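You operate a simulated robot arm through the tools that you are given. There is no shell and no other tool.

You are at the controls of a simulated robot arm. One attempt, no reset.

## Task
Centre the marked grain at 200x and save one picture.
Fine: switch the beam on, and bring the light line to GOOD before you save.

Only the result counts: the job must be done as asked and must still hold three seconds after the hand-in. Knocking over, shifting, dropping, spilling or breaking anything else fails it.

## Robot
A 7-joint arm with a fingered hand, fixed in place. Base frame: the origin is on the floor under the middle of its stand, x ahead of it, y to its left, z up; the work surface is at about z = 0.76. Readings come in m, degrees, newtons and seconds.
With the tool pointing down near the work surface it reaches from about 0.48 to 0.92 m from the base axis. Its first joint turns from -143.0 to 143.0 degrees. Payload 3 kg.
Tool frame: the origin (TCP) lies between the finger pads and is the grasp point; the fingertips stand 0.026 m ahead of it; z points along the fingers, y is the line along which they close. The gripper opens to 0.148 m; its body begins 0.073 m behind the TCP. The gripper is a hand of 3 fingers: y runs from the thumb to the fingers, the wrist lies at [0, 0, -0.229] in the tool frame, and closing takes about 1.5 s.
Orientation is told as [roll, pitch, yaw] about the base's x, y, z axes, in that order, counted from this pose: with the fingers straight down and closing along the base's y, the tool's x points along the base's -x, its y along +y and its z along -z.

## Interface
- The arm moves only by the tool send_rows. Its argument "rows" is one flat list of numbers, 7 for each row, row after row: the shift along the tool's x, y, z in m, then the turn, a rotation vector about the tool's x, y, z in degrees, then the gripper command, from -1 (shut) to 1 (fully open), values between in proportion. In form: [x, y, z, rx, ry, rz, jaw, x, y, z, rx, ry, rz, jaw, ...]. A call has 1 to 20 rows; each row is the pose to reach, as a shift and turn from the pose commanded when the call began, along the tool's axes at that moment. A row lasts 0.2 s, in which the tool goes at most 0.05 m and 8.6 degrees; a call with a longer step from one row to the next is refused whole, and so is a gripper value outside its range. Where a pose cannot be reached the arm comes as near as it can. A force on the tool above 90 N (or 10 N above the force at the start of the call, whichever is more), or a blocked arm, ends the call early, and 0.2 s more pass. Each finger travels about 0.153 m/s and halts on what it meets, pressing with about 30 N; the grip force reading is that of the motor and also rises with nothing between the fingers. The clock runs only during rows and for 0.2 s after the last one: add rows that repeat a pose to give the fingers time. The reply holds the time, the measured pose of the TCP, the force on the tool along the base axes, the opening and the grip force, in the units named above and with some noise, with the torque about the TCP (base axes, N m) and any sound that the robot's microphone picked up.
- Cameras (640 x 400 px; columns grow to the right, rows downward): "scene" is fixed at [0.0442, 0.5128, 1.5095]; the picture's right is [0.42, -0.91, 0.00], its down [-0.59, -0.27, -0.76] and it looks along [0.69, 0.32, -0.65] (base axes); focal length 305 px, centre (320, 200). "wrist" rides on the gripper at [0.068, -0.039, -0.09] in the tool frame; the picture's right is [0.50, 0.87, 0.00], its down [-0.66, 0.38, -0.65] and it looks along [-0.57, 0.33, 0.76] (tool axes); focal length 222 px, centre (320, 200). There is no depth. A picture from a camera that has moved, and an enlarged one, comes with that camera's place and axes in the base frame and with its lens. The place of the scene camera against the robot may be out by one fixed shift of up to 0.025 m in any direction.
- get_image(camera): a new picture of that camera. The clock stands still meanwhile.
- lift_body(by): slides the trunk up (or, below 0, down) by that many m; the arm rides with it, the base frame stays. It gives what a move gives, with no picture.
- preshape(shape): the hand has 3 fingers and takes this shape, open, in about a second: jaw (thumb against the fingers, like two jaws); tri (thumb and two fingers); tip (a fingertip pinch); poke (one finger out to press); point (the index stretched); flat (the hand flat); cup (the hand cupped); fist (a fist). The gripper value then closes the fingers along that shape, each until it touches; the sizes above hold for jaw. It gives what a move gives, with no picture.
- zoom(camera, box): a new picture of the part [left, top, right, bottom] of that camera's present view, enlarged. The clock stands still meanwhile.
- finish_job(): hands the job in; it is judged then, once.

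Places have to be worked out from the pictures, the camera data and where the tool is seen. Open the gripper and draw the arm clear of the work before you hand the job in, unless the task says otherwise.

The tools are called after "Call:" as name(argument=value, ...) on one line, values as JSON. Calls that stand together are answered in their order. send_rows: Moves the arm, as the interface text tells. Its arguments: {"type":"object","properties":{"rows":{"type":"array"}},"required":["rows"]} The other tools are called the same way: lift_body (by) moves the trunk up or down; preshape (shape) gives the hand a shape; get_image (camera) takes a picture; zoom (camera, box) takes an enlarged picture of a part of a camera's view; finish_job () hands the job in.

At the start:

```text
time: 0.0
ee_pos: [0.6462, 0.3868, 1.1341]
tcp_rot: [-0.1, -0.1, -0.1]
ft_force: [-0.3, 0.4, 1.0]
ft_torque: [0.0, -0.02, 0.01]
width: 0.148
finger_force: 0.0
shape: jaw
trunk travel left (down, up): [-0.525, 0.365]
```

scene: 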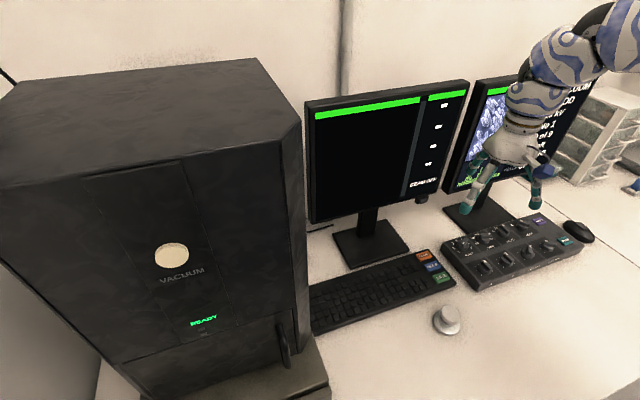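
wrist: 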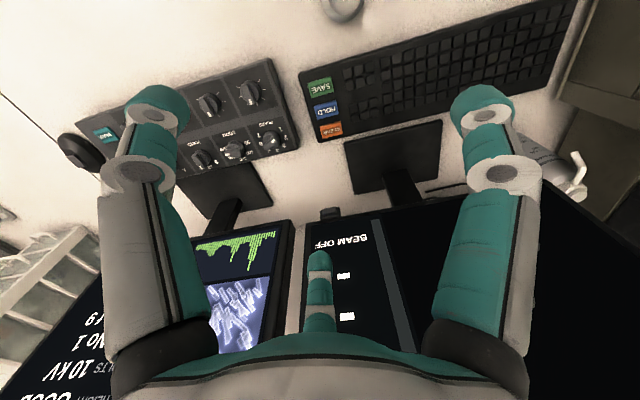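

I start by looking closely at the screens, the panel and the keyboard before moving anything.

Call:
zoom(camera="scene", box=[300, 70, 480, 220])

Call:
zoom(camera="scene", box=[430, 200, 600, 300])

Call:
zoom(camera="scene", box=[430, 60, 630, 210])

Call:
zoom(camera="scene", box=[310, 240, 480, 345])

Call:
zoom(camera="wrist", box=[60, 50, 310, 200])

Call:
zoom(camera="wrist", box=[290, 0, 600, 160])

```text
2.67 times, centred on (390, 145) of scene
camera zoom: at [0.0442, 0.5128, 1.5095], right [0.42, -0.91, 0.0], down [-0.59, -0.27, -0.76], along [0.69, 0.32, -0.65], focal length 814 px, centre (133, 347)
```

zoom: 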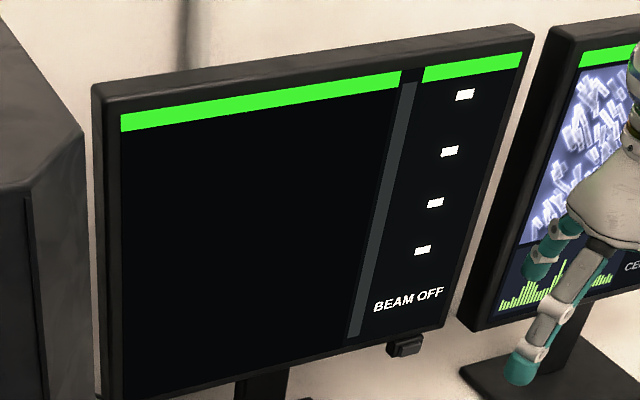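

```text
3.76 times, centred on (515, 250) of scene
camera zoom: at [0.0442, 0.5128, 1.5095], right [0.42, -0.91, 0.0], down [-0.59, -0.27, -0.76], along [0.69, 0.32, -0.65], focal length 1148 px, centre (-414, 12)
```

zoom: 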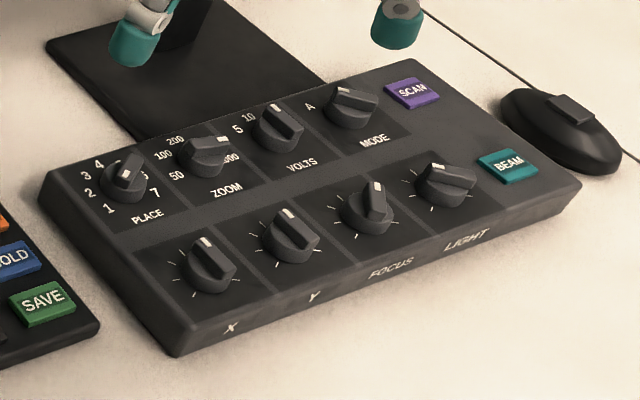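

```text
2.67 times, centred on (530, 135) of scene
camera zoom: at [0.0442, 0.5128, 1.5095], right [0.42, -0.91, 0.0], down [-0.59, -0.27, -0.76], along [0.69, 0.32, -0.65], focal length 814 px, centre (-240, 373)
```

zoom: 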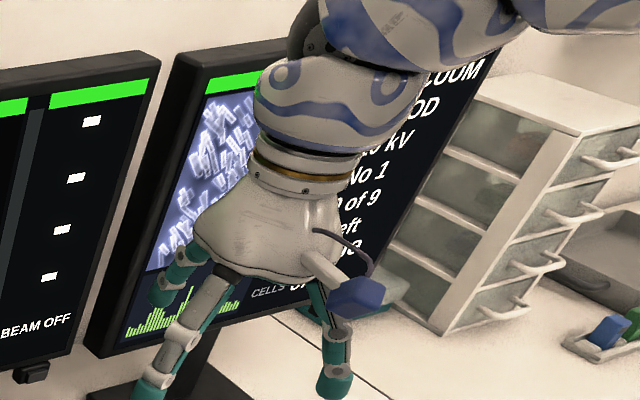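

```text
3.76 times, centred on (395, 292) of scene
camera zoom: at [0.0442, 0.5128, 1.5095], right [0.42, -0.91, 0.0], down [-0.59, -0.27, -0.76], along [0.69, 0.32, -0.65], focal length 1148 px, centre (38, -148)
```

zoom: 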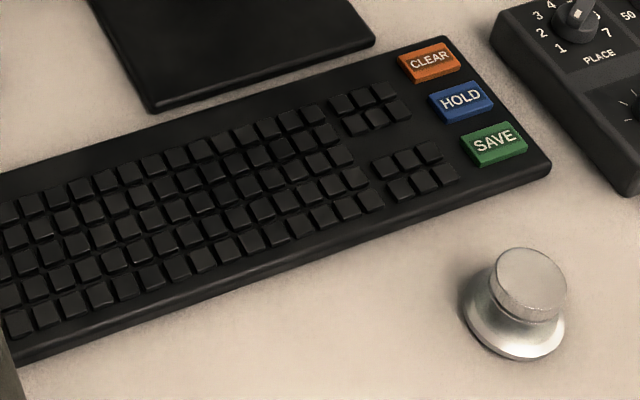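

```text
2.56 times, centred on (185, 125) of wrist
camera zoom: at [0.579, 0.3476, 1.2246], right [-0.5, 0.87, 0.0], down [0.66, 0.38, 0.65], along [0.57, 0.33, -0.76], focal length 569 px, centre (666, 392)
```

zoom: 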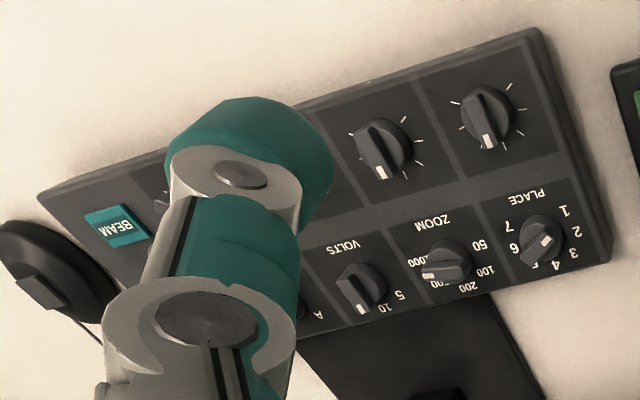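

```text
2.06 times, centred on (445, 80) of wrist
camera zoom: at [0.579, 0.3476, 1.2246], right [-0.5, 0.87, 0.0], down [0.66, 0.38, 0.65], along [0.57, 0.33, -0.76], focal length 459 px, centre (62, 448)
```

zoom: 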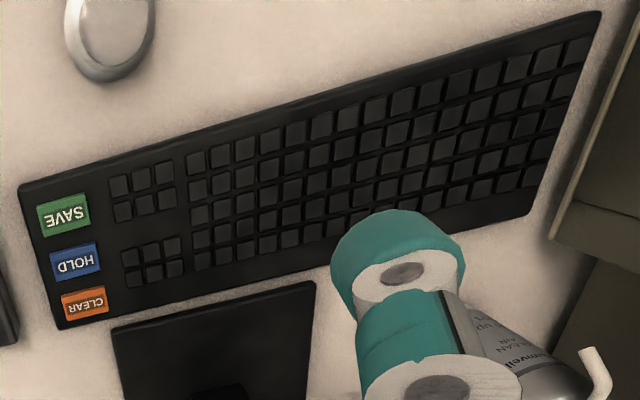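

The right monitor is hidden by the hand. I move the hand 0.25 m to the robot's right (base -y), high above everything, so the scene camera can read both monitors and the panel.

Call:
send_rows(rows=[0, -0.04, 0, 0, 0, 0, 1, 0, -0.08, 0, 0, 0, 0, 1, 0, -0.12, 0, 0, 0, 0, 1, 0, -0.16, 0, 0, 0, 0, 1, 0, -0.2, 0, 0, 0, 0, 1, 0, -0.24, 0, 0, 0, 0, 1, 0, -0.28, 0, 0, 0, 0, 1, 0, -0.32, 0, 0, 0, 0, 1, 0, -0.32, 0, 0, 0, 0, 1])

Call:
get_image(camera="scene")

Call:
get_image(camera="wrist")

Call:
zoom(camera="scene", box=[430, 60, 630, 210])

Call:
zoom(camera="scene", box=[430, 200, 600, 300])

```text
time: 2.0
ee_pos: [0.7231, 0.1501, 1.1393]
tcp_rot: [0.1, 0.0, 0.0]
ft_force: [0.9, 0.5, 0.6]
ft_torque: [-0.01, -0.03, -0.01]
width: 0.148
finger_force: 0.1
shape: jaw
out of reach, approached as far as the arm can: row 4, 5, 6, 7, 8, 9
trunk travel left (down, up): [-0.525, 0.365]
```

```text
taken
```

scene: 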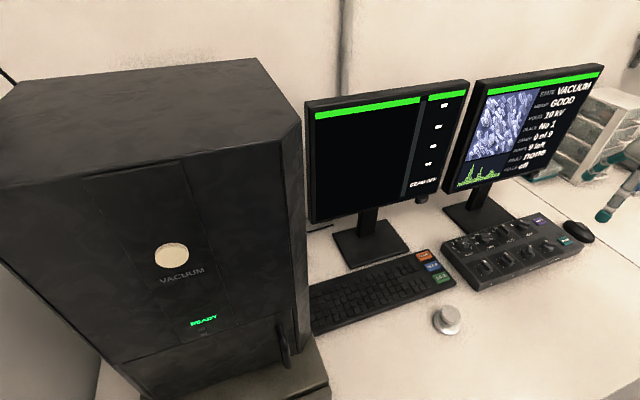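

```text
taken
camera wrist: at [0.6557, 0.1113, 1.2295], right [-0.5, 0.87, 0.0], down [0.65, 0.38, 0.66], along [0.57, 0.33, -0.76], focal length 222 px, centre (320, 200)
```

wrist: 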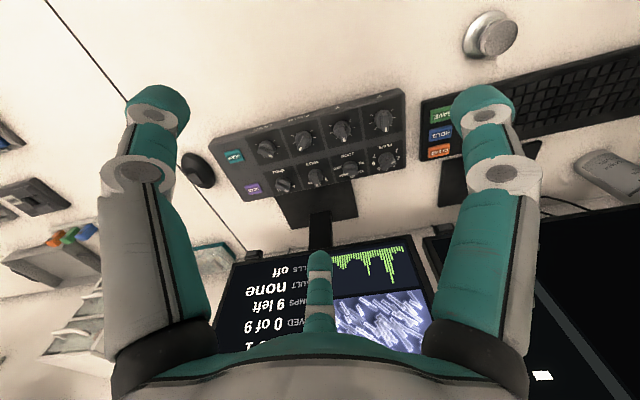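

```text
2.67 times, centred on (530, 135) of scene
camera zoom: at [0.0442, 0.5128, 1.5095], right [0.42, -0.91, 0.0], down [-0.59, -0.27, -0.76], along [0.69, 0.32, -0.65], focal length 814 px, centre (-240, 373)
```

zoom: 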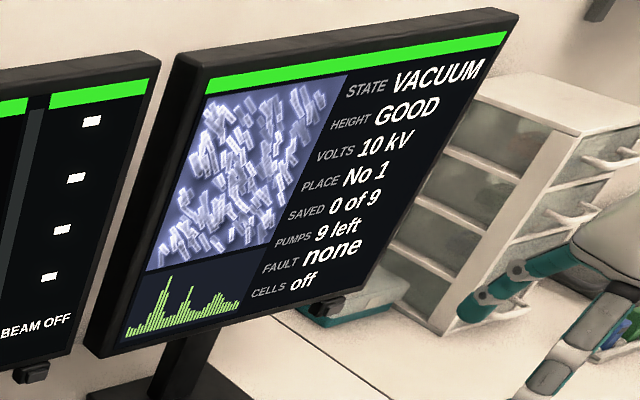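

```text
3.76 times, centred on (515, 250) of scene
camera zoom: at [0.0442, 0.5128, 1.5095], right [0.42, -0.91, 0.0], down [-0.59, -0.27, -0.76], along [0.69, 0.32, -0.65], focal length 1148 px, centre (-414, 12)
```

zoom: 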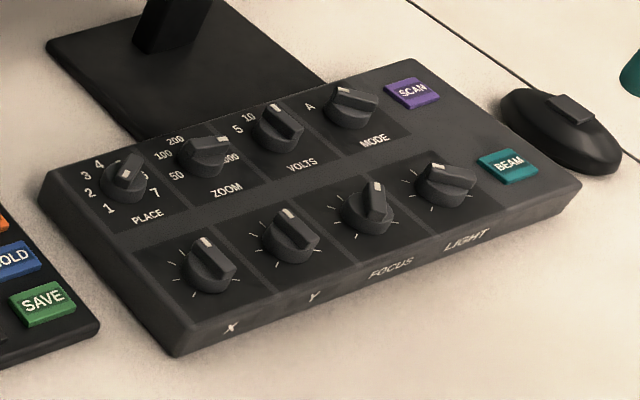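

Both monitors read clearly now: vacuum, height good, 10 kV, place No 1, 0 of 9 saved, beam off. I zoom the wrist view onto the panel and keyboard, and the left monitor, to measure their places.

Call:
zoom(camera="wrist", box=[190, 70, 430, 220])

Call:
zoom(camera="wrist", box=[370, 70, 530, 170])

Call:
zoom(camera="scene", box=[430, 210, 510, 270])

Call:
zoom(camera="scene", box=[500, 205, 590, 270])

```text
2.67 times, centred on (310, 145) of wrist
camera zoom: at [0.6557, 0.1113, 1.2295], right [-0.5, 0.87, 0.0], down [0.65, 0.38, 0.66], along [0.57, 0.33, -0.76], focal length 592 px, centre (347, 347)
```

zoom: 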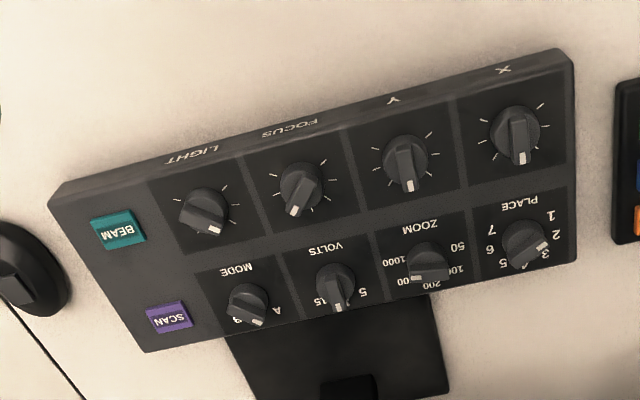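

```text
4.00 times, centred on (450, 120) of wrist
camera zoom: at [0.6557, 0.1113, 1.2295], right [-0.5, 0.87, 0.0], down [0.65, 0.38, 0.66], along [0.57, 0.33, -0.76], focal length 888 px, centre (-200, 520)
```

zoom: 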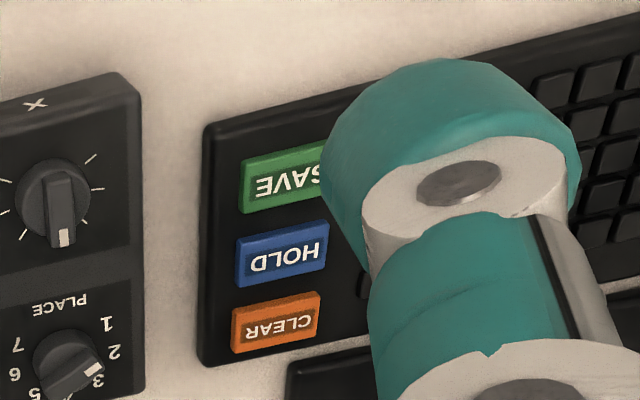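

```text
6.67 times, centred on (470, 240) of scene
camera zoom: at [0.0442, 0.5128, 1.5095], right [0.42, -0.91, 0.0], down [-0.59, -0.27, -0.76], along [0.69, 0.32, -0.65], focal length 2034 px, centre (-680, -67)
```

zoom: 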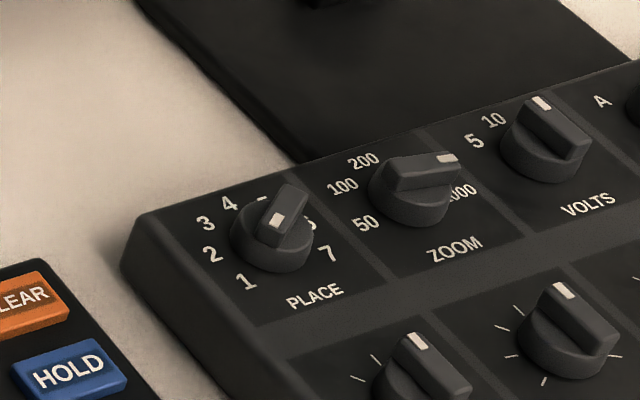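

```text
6.15 times, centred on (545, 238) of scene
camera zoom: at [0.0442, 0.5128, 1.5095], right [0.42, -0.91, 0.0], down [-0.59, -0.27, -0.76], along [0.69, 0.32, -0.65], focal length 1877 px, centre (-1065, -31)
```

zoom: 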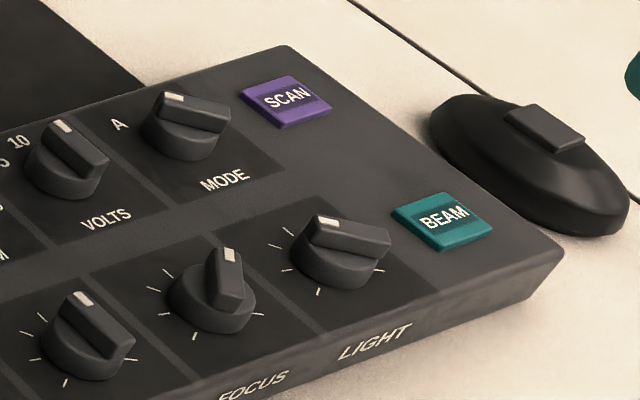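

From this view I place the panel turned about 45°: X knob ≈(0.73,0.29), LIGHT ≈(0.90,0.125), ZOOM ≈(0.84,0.295), BEAM ≈(0.95,0.07), SAVE ≈(0.67,0.40). I shape the hand to poke while still high, to see where the fingertip lies.

Call:
preshape(shape="poke")

Call:
get_image(camera="wrist")

Call:
zoom(camera="scene", box=[520, 60, 640, 260])

```text
time: 2.9
ee_pos: [0.7235, 0.151, 1.1384]
tcp_rot: [0.1, -0.1, 0.0]
ft_force: [0.3, -0.3, 0.1]
ft_torque: [0.01, 0.0, -0.02]
width: 0.0
finger_force: 0.0
shape: poke
trunk travel left (down, up): [-0.525, 0.365]
```

```text
taken
camera wrist: at [0.6555, 0.1116, 1.2295], right [-0.5, 0.87, 0.0], down [0.65, 0.38, 0.66], along [0.57, 0.33, -0.75], focal length 222 px, centre (320, 200)
```

wrist: 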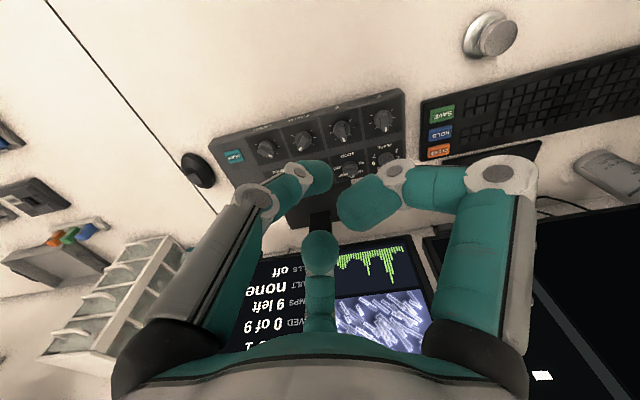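

```text
2.00 times, centred on (580, 160) of scene
camera zoom: at [0.0442, 0.5128, 1.5095], right [0.42, -0.91, 0.0], down [-0.59, -0.27, -0.76], along [0.69, 0.32, -0.65], focal length 610 px, centre (-200, 280)
```

zoom: 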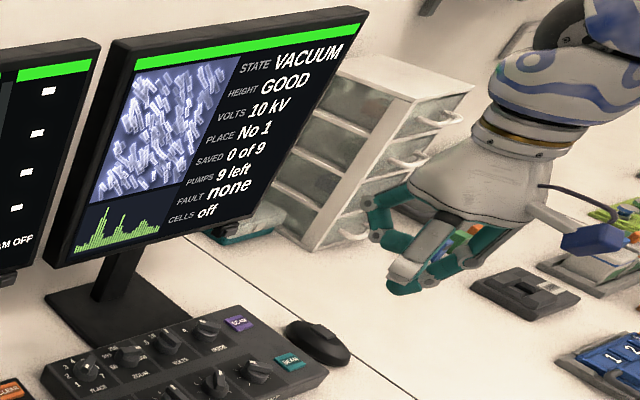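

The other two fingers have curled; I zoom in on the hand in both views to find which finger is the poker and where its tip is.

Call:
zoom(camera="wrist", box=[220, 140, 460, 360])

Call:
zoom(camera="scene", box=[580, 140, 640, 220])

```text
1.82 times, centred on (340, 250) of wrist
camera zoom: at [0.6555, 0.1116, 1.2295], right [-0.5, 0.87, 0.0], down [0.65, 0.38, 0.66], along [0.57, 0.33, -0.75], focal length 404 px, centre (284, 109)
```

zoom: 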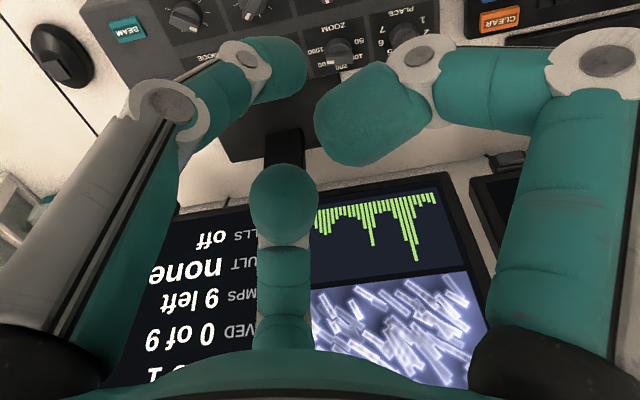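

```text
5.00 times, centred on (610, 180) of scene
camera zoom: at [0.0442, 0.5128, 1.5095], right [0.42, -0.91, 0.0], down [-0.59, -0.27, -0.76], along [0.69, 0.32, -0.65], focal length 1525 px, centre (-1130, 300)
```

zoom: 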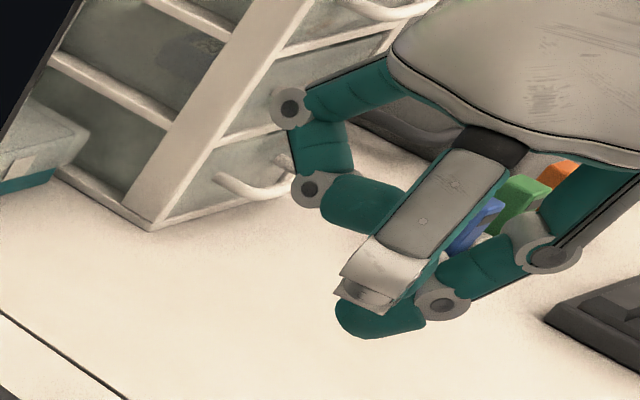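

The fingers look all partly curled and may not have settled; I send a few zero-shift rows to let time pass and then look again.

Call:
send_rows(rows=[0, 0, 0, 0, 0, 0, -1, 0, 0, 0, 0, 0, 0, -1, 0, 0, 0, 0, 0, 0, -1, 0, 0, 0, 0, 0, 0, -1, 0, 0, 0, 0, 0, 0, -1])

Call:
zoom(camera="wrist", box=[100, 60, 560, 360])

Call:
zoom(camera="scene", box=[580, 140, 640, 220])

```text
time: 4.1
ee_pos: [0.7233, 0.1523, 1.1384]
tcp_rot: [0.1, -0.1, 0.0]
ft_force: [0.6, -0.1, -0.2]
ft_torque: [-0.03, -0.02, 0.0]
width: 0.0
finger_force: 29.6
shape: jaw
trunk travel left (down, up): [-0.525, 0.365]
```

```text
1.33 times, centred on (330, 210) of wrist
camera zoom: at [0.6555, 0.1116, 1.2295], right [-0.5, 0.87, 0.0], down [0.65, 0.38, 0.66], along [0.57, 0.33, -0.76], focal length 296 px, centre (307, 187)
```

zoom: 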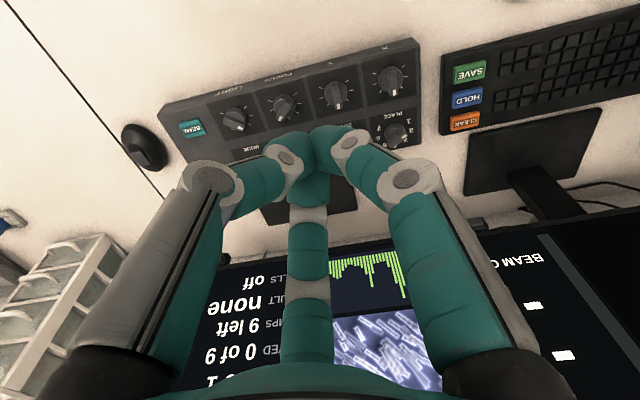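

```text
5.00 times, centred on (610, 180) of scene
camera zoom: at [0.0442, 0.5128, 1.5095], right [0.42, -0.91, 0.0], down [-0.59, -0.27, -0.76], along [0.69, 0.32, -0.65], focal length 1525 px, centre (-1130, 300)
```

zoom: 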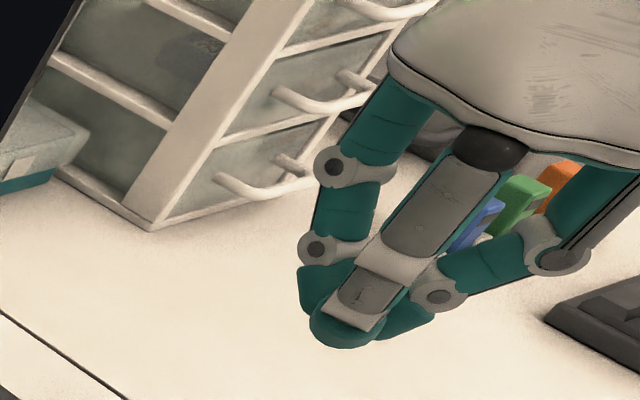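

With value -1 the three tips close together on the tool axis, and the shape reads "jaw" again. I try poke once more, this time holding the gripper value at 1, to see which finger stays out.

Call:
preshape(shape="poke")

Call:
send_rows(rows=[0, 0, 0, 0, 0, 0, 1, 0, 0, 0, 0, 0, 0, 1])

Call:
zoom(camera="wrist", box=[100, 60, 560, 360])

Call:
zoom(camera="scene", box=[580, 140, 640, 220])

```text
time: 5.0
ee_pos: [0.7241, 0.1511, 1.1383]
tcp_rot: [0.3, -0.1, 0.0]
ft_force: [0.5, -0.7, 0.1]
ft_torque: [-0.02, -0.04, -0.02]
width: 0.0001
finger_force: 0.1
shape: poke
trunk travel left (down, up): [-0.525, 0.365]
```

```text
time: 5.6
ee_pos: [0.7232, 0.1503, 1.1383]
tcp_rot: [0.3, -0.1, 0.1]
ft_force: [0.2, 0.2, -0.4]
ft_torque: [-0.01, 0.0, 0.0]
width: 0.0001
finger_force: 0.1
shape: poke
trunk travel left (down, up): [-0.525, 0.365]
```

```text
1.33 times, centred on (330, 210) of wrist
camera zoom: at [0.6555, 0.1116, 1.2295], right [-0.5, 0.87, 0.0], down [0.65, 0.38, 0.66], along [0.57, 0.33, -0.75], focal length 296 px, centre (307, 187)
```

zoom: 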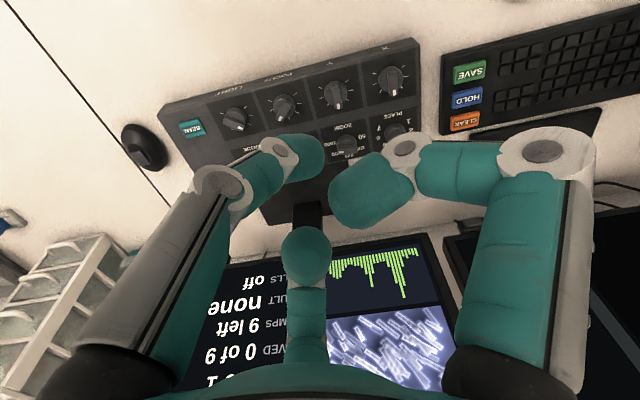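

```text
5.00 times, centred on (610, 180) of scene
camera zoom: at [0.0442, 0.5128, 1.5095], right [0.42, -0.91, 0.0], down [-0.59, -0.27, -0.76], along [0.69, 0.32, -0.65], focal length 1525 px, centre (-1130, 300)
```

zoom: 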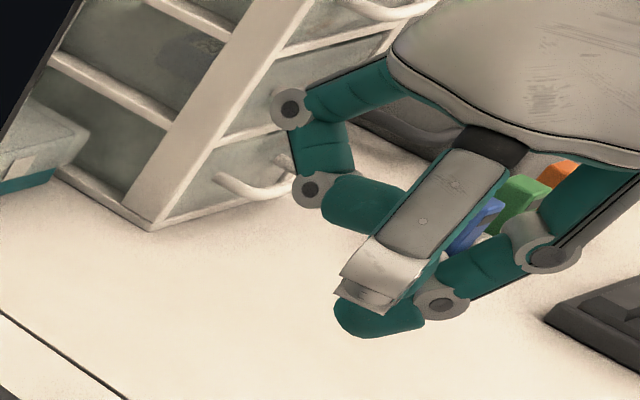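

In poke with value 1 the thumb stays out, with its tip about on the tool axis, while the other two curl back. I lower the trunk 0.1 m first, since a lower shoulder should give more reach, and check the pose; the desk below (0.72, 0.15) is clear.

Call:
lift_body(by=-0.1)

Call:
get_image(camera="scene")

Call:
get_image(camera="wrist")

```text
time: 6.9
ee_pos: [0.7241, 0.1513, 1.0385]
tcp_rot: [0.2, -0.1, 0.0]
ft_force: [0.4, -0.5, 0.0]
ft_torque: [0.01, 0.01, -0.02]
width: 0.0
finger_force: 0.0
shape: poke
trunk travel left (down, up): [-0.425, 0.465]
```

```text
taken
```

scene: 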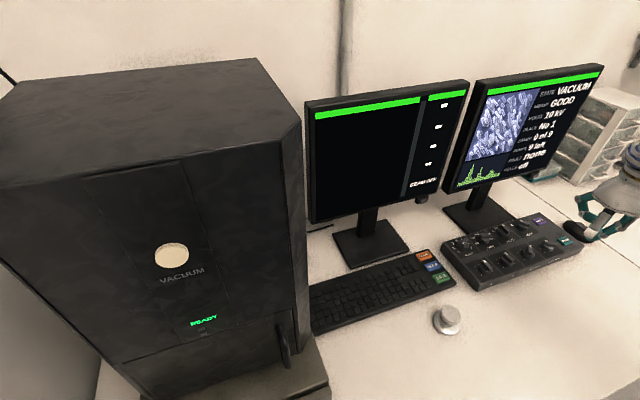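

```text
taken
camera wrist: at [0.6554, 0.1116, 1.1296], right [-0.5, 0.87, 0.0], down [0.65, 0.38, 0.66], along [0.57, 0.33, -0.76], focal length 222 px, centre (320, 200)
```

wrist: 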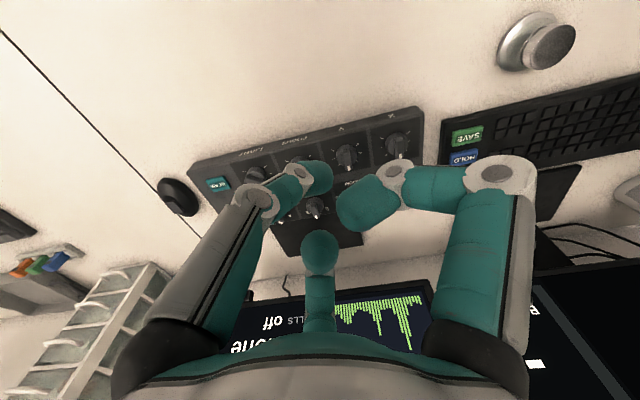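

I zoom on the panel from this lower view so that with the earlier one I can fix the button and knob heights.

Call:
zoom(camera="wrist", box=[180, 100, 440, 240])

Call:
zoom(camera="wrist", box=[420, 80, 600, 200])

```text
2.46 times, centred on (310, 170) of wrist
camera zoom: at [0.6554, 0.1116, 1.1296], right [-0.5, 0.87, 0.0], down [0.65, 0.38, 0.66], along [0.57, 0.33, -0.76], focal length 547 px, centre (345, 274)
```

zoom: 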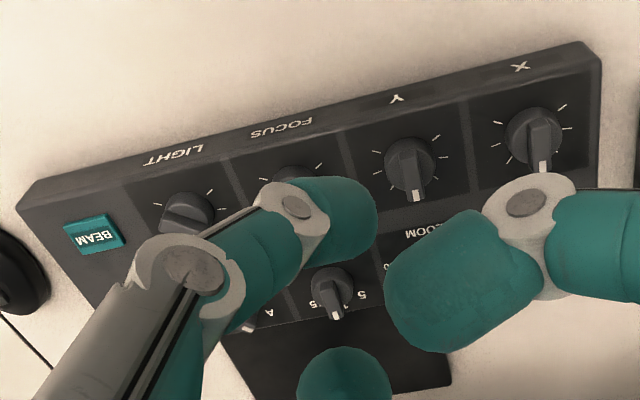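

```text
3.33 times, centred on (510, 140) of wrist
camera zoom: at [0.6554, 0.1116, 1.1296], right [-0.5, 0.87, 0.0], down [0.65, 0.38, 0.66], along [0.57, 0.33, -0.76], focal length 740 px, centre (-313, 400)
```

zoom: 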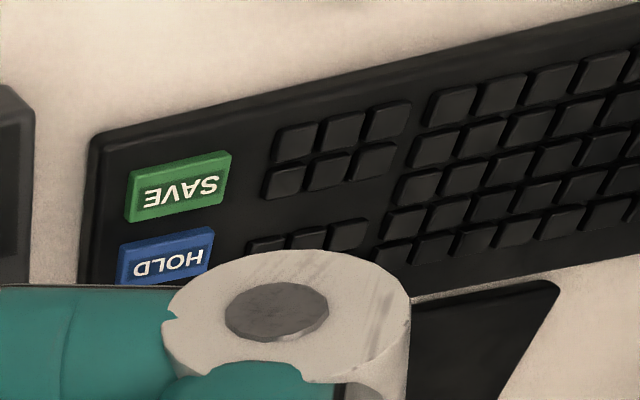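

Triangulating gives BEAM at about (0.948, 0.072, 0.812), the X knob disc near (0.733, 0.297, 0.80) and VOLTS near (0.908, 0.246, 0.815), so the panel top slopes about 8°. I move 0.15 m forward at this height to learn which commanded pose the shifts count from.

Call:
send_rows(rows=[-0.04, 0, 0, 0, 0, 0, 1, -0.08, 0, 0, 0, 0, 0, 1, -0.12, 0, 0, 0, 0, 0, 1, -0.15, 0, 0, 0, 0, 0, 1, -0.15, 0, 0, 0, 0, 0, 1])

```text
time: 8.1
ee_pos: [0.8696, 0.1523, 1.0399]
tcp_rot: [0.0, -0.2, 0.0]
ft_force: [-0.5, 0.9, 1.0]
ft_torque: [-0.05, -0.02, 0.03]
width: 0.0
finger_force: 0.0
shape: poke
out of reach, approached as far as the arm can: row 4, 5
trunk travel left (down, up): [-0.425, 0.465]
```

Shifts count from the last reached pose, and straight-down reach here ends near radius 0.88, so BEAM needs a tilted tool. I tilt 15° so the fingers point outward and come to a hover about 6 cm above BEAM.

Call:
send_rows(rows=[0, -0.03, 0.02, 0, -5, 0, 1, -0.01, -0.06, 0.05, 0, -10, 0, 1, -0.03, -0.08, 0.085, 0, -15, 0, 1, -0.045, -0.08, 0.12, 0, -15, 0, 1, -0.056, -0.08, 0.145, 0, -15, 0, 1, -0.056, -0.08, 0.145, 0, -15, 0, 1])

Call:
get_image(camera="wrist")

Call:
get_image(camera="scene")

Call:
zoom(camera="scene", box=[500, 150, 640, 270])

```text
time: 9.5
ee_pos: [0.9243, 0.0679, 0.8912]
tcp_rot: [0.0, -15.1, 0.0]
ft_force: [-0.7, 0.8, 0.3]
ft_torque: [-0.03, 0.0, 0.02]
width: 0.0001
finger_force: 0.1
shape: poke
trunk travel left (down, up): [-0.425, 0.465]
```

```text
taken
camera wrist: at [0.8358, 0.029, 0.9618], right [-0.48, 0.87, -0.13], down [0.46, 0.38, 0.8], along [0.74, 0.33, -0.58], focal length 222 px, centre (320, 200)
```

wrist: 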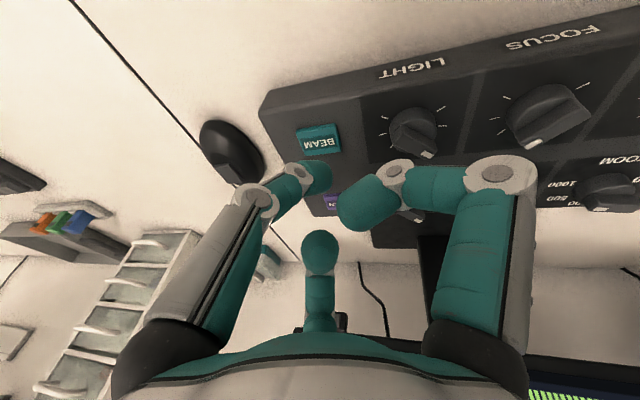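

```text
taken
```

scene: 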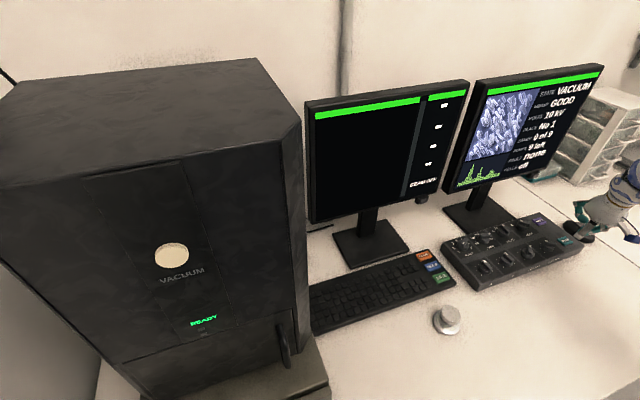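

```text
3.33 times, centred on (570, 210) of scene
camera zoom: at [0.0442, 0.5128, 1.5095], right [0.42, -0.91, 0.0], down [-0.59, -0.27, -0.76], along [0.69, 0.32, -0.65], focal length 1017 px, centre (-513, 167)
```

zoom: 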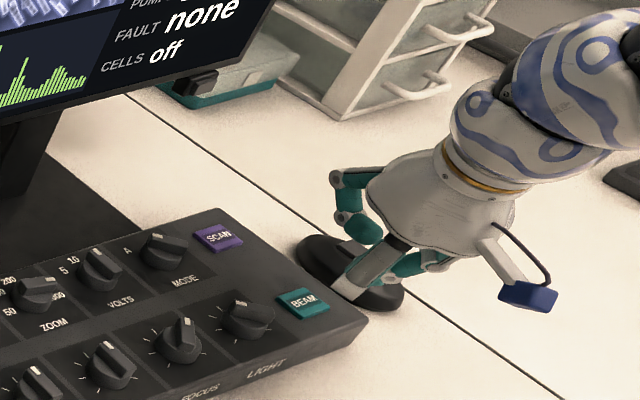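

The thumb tip sits at about (320,178) in the wrist view and BEAM at (318,139); advancing about 0.055 m along the tool axis should bring the tip onto it. I go down 0.048 m with a small lateral correction and check before pressing.

Call:
send_rows(rows=[-0.002, 0.001, 0.015, 0, 0, 0, 1, -0.003, 0.002, 0.03, 0, 0, 0, 1, -0.003, 0.002, 0.042, 0, 0, 0, 1, -0.003, 0.002, 0.048, 0, 0, 0, 1, -0.003, 0.002, 0.048, 0, 0, 0, 1])

Call:
get_image(camera="wrist")

Call:
zoom(camera="scene", box=[500, 180, 640, 280])

```text
time: 10.7
ee_pos: [0.941, 0.0712, 0.8474]
tcp_rot: [0.2, -15.1, -0.1]
ft_force: [-0.1, 0.5, -0.6]
ft_torque: [-0.01, -0.01, 0.01]
width: 0.0001
finger_force: 0.1
shape: poke
trunk travel left (down, up): [-0.425, 0.465]
```

```text
taken
camera wrist: at [0.8534, 0.0314, 0.9181], right [-0.48, 0.87, -0.13], down [0.46, 0.38, 0.8], along [0.74, 0.33, -0.58], focal length 222 px, centre (320, 200)
```

wrist: 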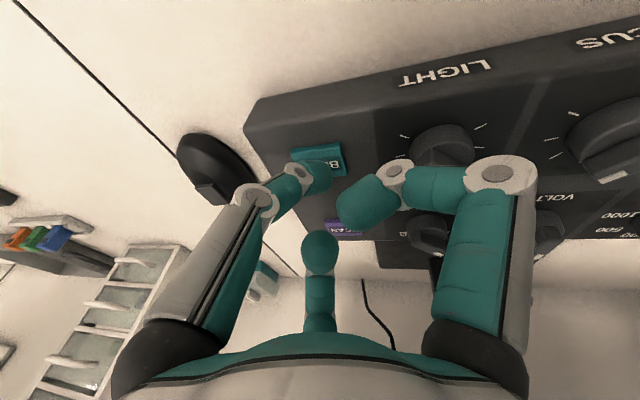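

```text
4.00 times, centred on (570, 230) of scene
camera zoom: at [0.0442, 0.5128, 1.5095], right [0.42, -0.91, 0.0], down [-0.59, -0.27, -0.76], along [0.69, 0.32, -0.65], focal length 1220 px, centre (-680, 80)
```

zoom: 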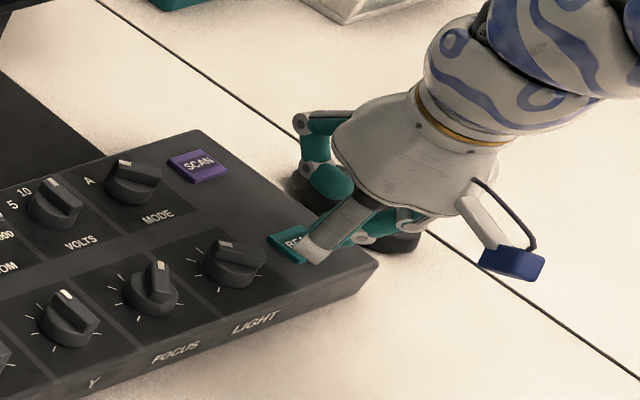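

The tip is just above the BEAM key. I press on along the tool axis by another 1.2 cm in small steps and read the force.

Call:
send_rows(rows=[0, 0, 0.004, 0, 0, 0, 1, 0, 0, 0.007, 0, 0, 0, 1, 0, 0, 0.01, 0, 0, 0, 1, 0, 0, 0.012, 0, 0, 0, 1])

Call:
get_image(camera="scene")

Call:
get_image(camera="wrist")

```text
time: 11.7
ee_pos: [0.9459, 0.0709, 0.835]
tcp_rot: [0.2, -15.1, 0.0]
ft_force: [0.6, 0.5, 0.2]
ft_torque: [-0.02, 0.0, 0.01]
width: 0.0
finger_force: 0.0
shape: poke
trunk travel left (down, up): [-0.425, 0.465]
```

```text
taken
```

scene: 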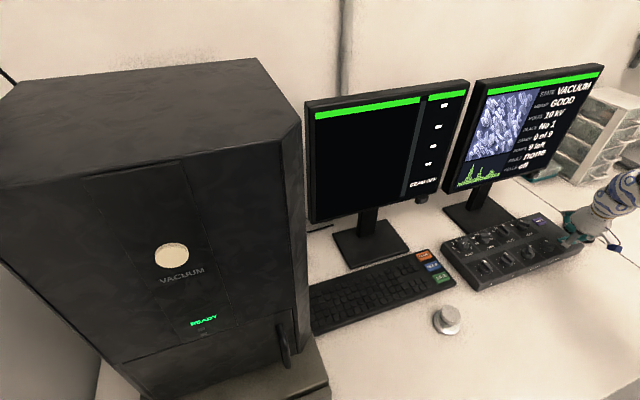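

```text
taken
camera wrist: at [0.8562, 0.0312, 0.9057], right [-0.48, 0.87, -0.13], down [0.46, 0.38, 0.8], along [0.74, 0.33, -0.58], focal length 222 px, centre (320, 200)
```

wrist: 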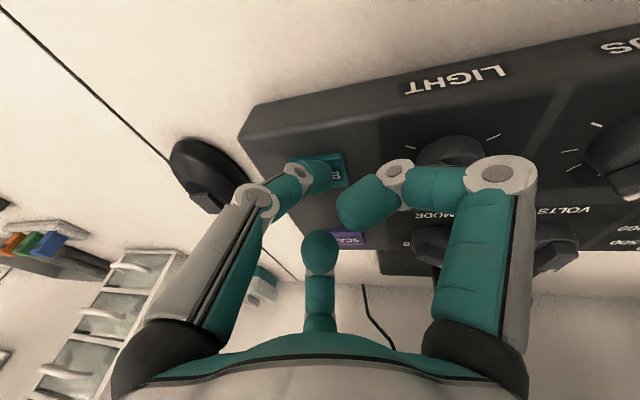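

No contact force yet, tip estimated near z = 0.81. I zoom in on the wrist view to check clearance between the curled finger and the LIGHT knob before pressing further.

Call:
zoom(camera="wrist", box=[230, 110, 510, 285])

Call:
zoom(camera="scene", box=[530, 200, 610, 260])

```text
2.29 times, centred on (370, 198) of wrist
camera zoom: at [0.8562, 0.0312, 0.9057], right [-0.48, 0.87, -0.13], down [0.46, 0.38, 0.8], along [0.74, 0.33, -0.58], focal length 508 px, centre (206, 206)
```

zoom: 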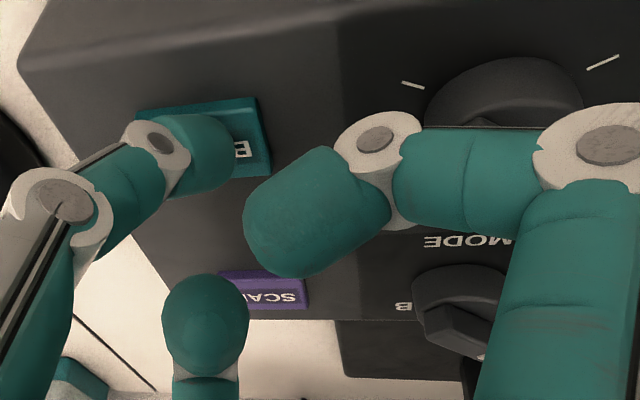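

```text
6.67 times, centred on (570, 230) of scene
camera zoom: at [0.0442, 0.5128, 1.5095], right [0.42, -0.91, 0.0], down [-0.59, -0.27, -0.76], along [0.69, 0.32, -0.65], focal length 2034 px, centre (-1347, 0)
```

zoom: 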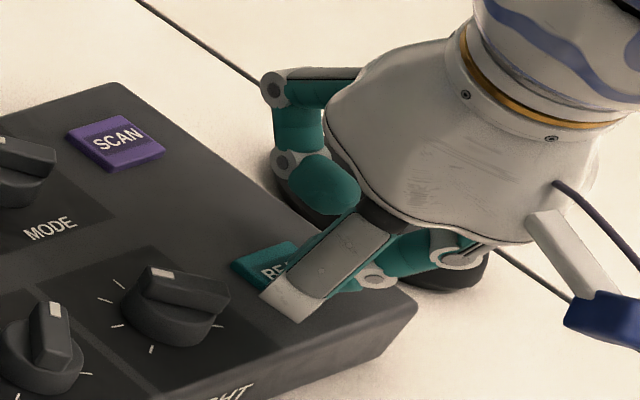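

The thumb tip is over BEAM and the near finger is about 3 cm clear of the LIGHT knob. I press further in small steps.

Call:
send_rows(rows=[0, 0, 0.002, 0, 0, 0, 1, 0, 0, 0.004, 0, 0, 0, 1, 0, 0, 0.006, 0, 0, 0, 1])

Call:
zoom(camera="scene", box=[300, 70, 480, 220])

```text
time: 12.5
ee_pos: [0.9484, 0.0701, 0.8297]
tcp_rot: [0.2, -15.1, 0.0]
ft_force: [0.1, 0.5, 3.1]
ft_torque: [0.01, -0.01, 0.0]
width: 0.0
finger_force: 0.0
shape: poke
trunk travel left (down, up): [-0.425, 0.465]
heard: click
```

```text
2.67 times, centred on (390, 145) of scene
camera zoom: at [0.0442, 0.5128, 1.5095], right [0.42, -0.91, 0.0], down [-0.59, -0.27, -0.76], along [0.69, 0.32, -0.65], focal length 814 px, centre (133, 347)
```

zoom: 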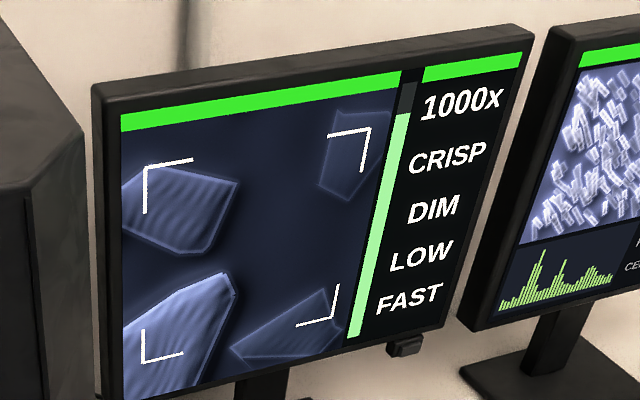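

A click was heard and the left monitor came on: 1000x, CRISP, DIM, LOW, FAST. I back straight off the key along the tool axis, then look at the "tip" shape as a way of holding the knobs.

Call:
send_rows(rows=[0, 0, -0.02, 0, 0, 0, 1, 0, 0, -0.05, 0, 0, 0, 1, 0, 0, -0.09, 0, 0, 0, 1, 0, 0, -0.13, 0, 0, 0, 1, 0, 0, -0.13, 0, 0, 0, 1])

Call:
preshape(shape="tip")

Call:
get_image(camera="wrist")

Call:
preshape(shape="tri")

Call:
get_image(camera="wrist")

Call:
get_image(camera="scene")

```text
time: 13.7
ee_pos: [0.9113, 0.0692, 0.9569]
tcp_rot: [0.2, -15.0, 0.0]
ft_force: [0.1, 0.7, 0.0]
ft_torque: [0.0, 0.02, -0.02]
width: 0.0
finger_force: 0.0
shape: poke
trunk travel left (down, up): [-0.425, 0.465]
```

```text
time: 14.6
ee_pos: [0.9115, 0.0707, 0.9565]
tcp_rot: [0.2, -15.2, 0.0]
ft_force: [-0.2, 0.2, 0.0]
ft_torque: [0.0, 0.0, 0.02]
width: 0.1477
finger_force: 0.2
shape: tip
trunk travel left (down, up): [-0.425, 0.465]
```

```text
taken
camera wrist: at [0.8224, 0.0303, 1.026], right [-0.48, 0.87, -0.13], down [0.46, 0.38, 0.8], along [0.74, 0.33, -0.58], focal length 222 px, centre (320, 200)
```

wrist: 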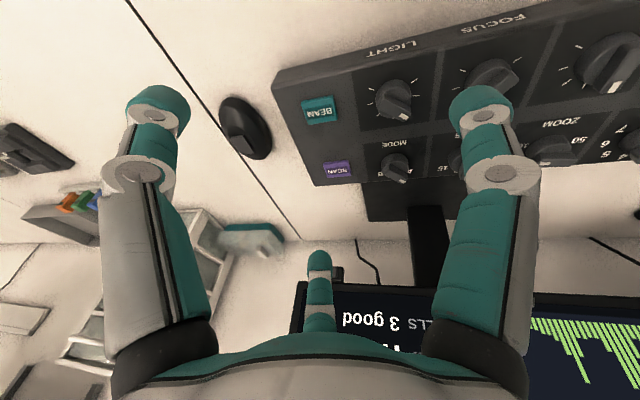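

```text
time: 15.5
ee_pos: [0.9123, 0.0686, 0.9545]
tcp_rot: [0.2, -15.1, 0.1]
ft_force: [-0.3, -0.4, -0.7]
ft_torque: [-0.02, 0.03, -0.01]
width: 0.1481
finger_force: 0.0
shape: tri
trunk travel left (down, up): [-0.425, 0.465]
```

```text
taken
camera wrist: at [0.8224, 0.0303, 1.026], right [-0.48, 0.87, -0.13], down [0.46, 0.38, 0.8], along [0.74, 0.33, -0.58], focal length 222 px, centre (320, 200)
```

wrist: 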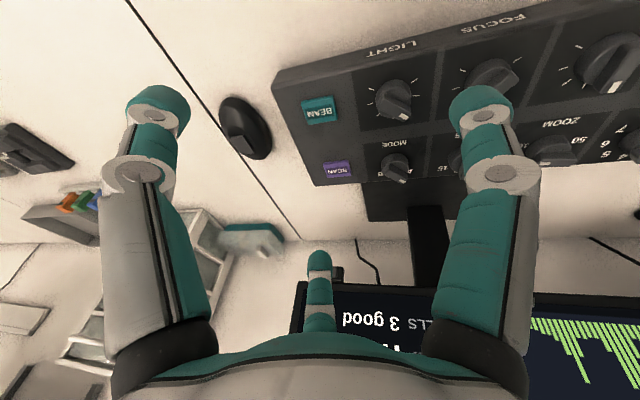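

```text
taken
```

scene: 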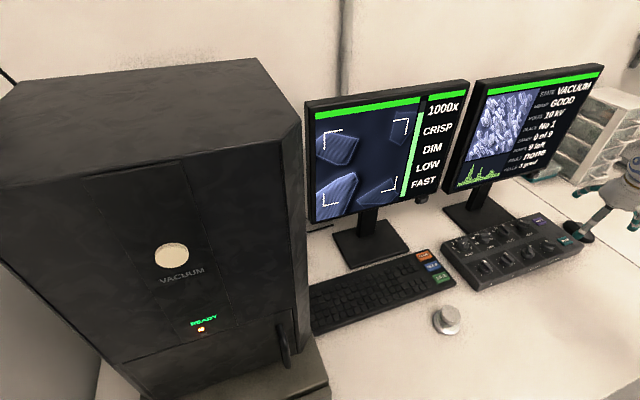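

The open shapes are all the same three-finger chuck, with pads at about half the width from the axis; CELLS now reads "3 good". I partly close the hand to about 6 cm, square it to the sloped panel and move to a hover over the ZOOM knob.

Call:
send_rows(rows=[0.014, 0.036, 0.002, -1, 1.6, 0.1, 0.6, 0.028, 0.072, 0.005, -2, 3.2, 0.25, 0.2, 0.042, 0.108, 0.007, -3, 4.8, 0.4, -0.1, 0.056, 0.144, 0.01, -4, 6.4, 0.5, -0.19, 0.07, 0.18, 0.012, -5, 8, 0.6, -0.19, 0.0847, 0.216, 0.0146, -5.65, 9.35, 0.74, -0.19, 0.0847, 0.216, 0.0146, -5.65, 9.35, 0.74, -0.19])

Call:
get_image(camera="wrist")

Call:
get_image(camera="scene")

```text
time: 17.1
ee_pos: [0.8364, 0.2876, 0.9204]
tcp_rot: [5.9, -5.7, -0.3]
ft_force: [0.4, 0.4, 0.0]
ft_torque: [-0.01, -0.01, 0.01]
width: 0.0603
finger_force: 0.1
shape: tri
trunk travel left (down, up): [-0.425, 0.465]
```

```text
taken
camera wrist: at [0.7595, 0.2399, 0.9994], right [-0.5, 0.86, 0.04], down [0.58, 0.31, 0.75], along [0.64, 0.4, -0.66], focal length 222 px, centre (320, 200)
```

wrist: 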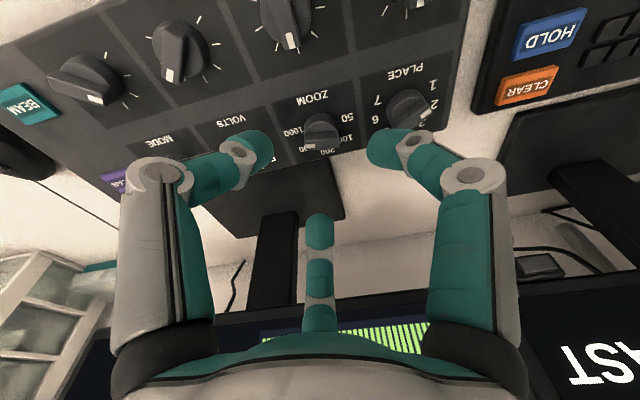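

```text
taken
```

scene: 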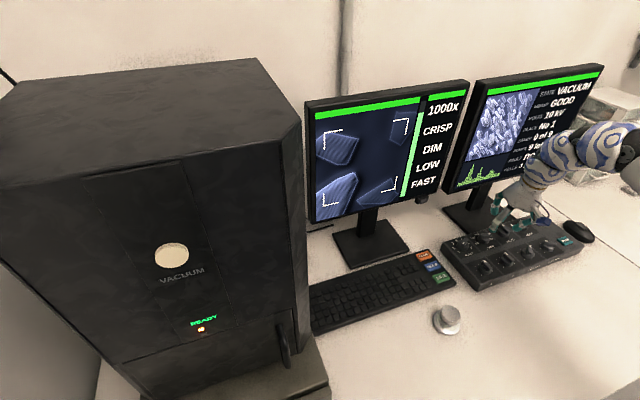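

The ZOOM knob is now centred between the fingers in the wrist view. I enlarge it to read its pointer and measure its centre.

Call:
zoom(camera="wrist", box=[240, 80, 460, 220])

Call:
zoom(camera="scene", box=[440, 170, 580, 280])

```text
2.86 times, centred on (350, 150) of wrist
camera zoom: at [0.7595, 0.2399, 0.9994], right [-0.5, 0.86, 0.04], down [0.58, 0.31, 0.75], along [0.64, 0.4, -0.66], focal length 635 px, centre (234, 343)
```

zoom: 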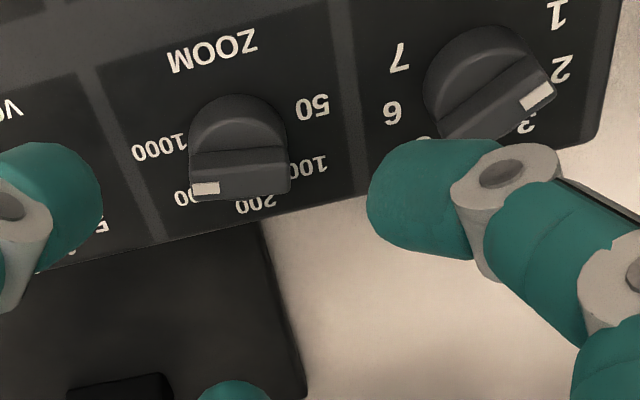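

```text
3.64 times, centred on (510, 225) of scene
camera zoom: at [0.0442, 0.5128, 1.5095], right [0.42, -0.91, 0.0], down [-0.59, -0.27, -0.76], along [0.69, 0.32, -0.65], focal length 1109 px, centre (-371, 109)
```

zoom: 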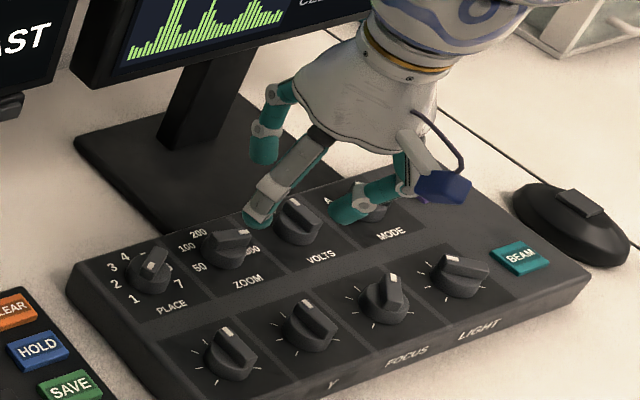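

The dial has 50/100/200/500/1000 about 50° apart and the pointer is on 1000, so 200 needs about 100° counter-clockwise (seen from above). Triangulated, the knob disc is at (0.8505, 0.302, 0.8145). Still hovering, I centre on it and pre-rotate the hand 48° clockwise for the grip.

Call:
send_rows(rows=[-0.0037, 0.004, 0, 0, 0, 8, -0.19, -0.0037, 0.004, 0, 0, 0, 16, -0.19, -0.0037, 0.004, 0, 0, 0, 24, -0.19, -0.0037, 0.004, 0, 0, 0, 32, -0.19, -0.0037, 0.004, 0, 0, 0, 40, -0.19, -0.0037, 0.004, 0, 0, 0, 48, -0.19, -0.0037, 0.004, 0, 0, 0, 48, -0.19])

Call:
get_image(camera="wrist")

```text
time: 18.7
ee_pos: [0.8389, 0.2898, 0.9206]
tcp_rot: [8.2, 0.6, -48.0]
ft_force: [0.0, 0.2, -0.2]
ft_torque: [0.0, 0.03, -0.01]
width: 0.0601
finger_force: 0.0
shape: tri
trunk travel left (down, up): [-0.425, 0.465]
```

```text
taken
camera wrist: at [0.7555, 0.305, 1.0056], right [0.3, 0.94, 0.13], down [0.65, -0.3, 0.69], along [0.69, -0.13, -0.71], focal length 222 px, centre (320, 200)
```

wrist: 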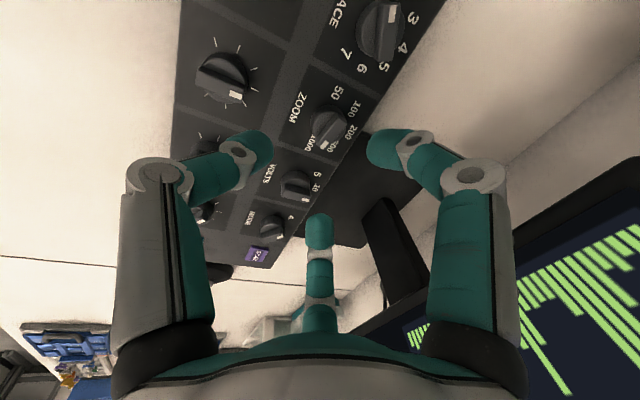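

The yaw of -48° is reached. I enlarge the view to check the centring, since the knob looks slightly right of the axis.

Call:
zoom(camera="wrist", box=[240, 60, 420, 180])

```text
3.33 times, centred on (330, 120) of wrist
camera zoom: at [0.7555, 0.305, 1.0056], right [0.3, 0.94, 0.13], down [0.65, -0.3, 0.69], along [0.69, -0.13, -0.71], focal length 740 px, centre (287, 467)
```

zoom: 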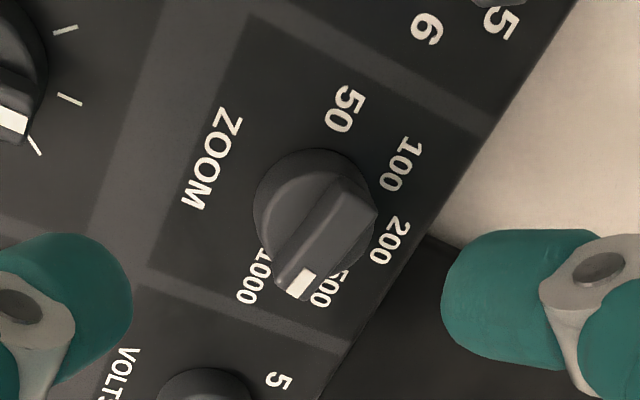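

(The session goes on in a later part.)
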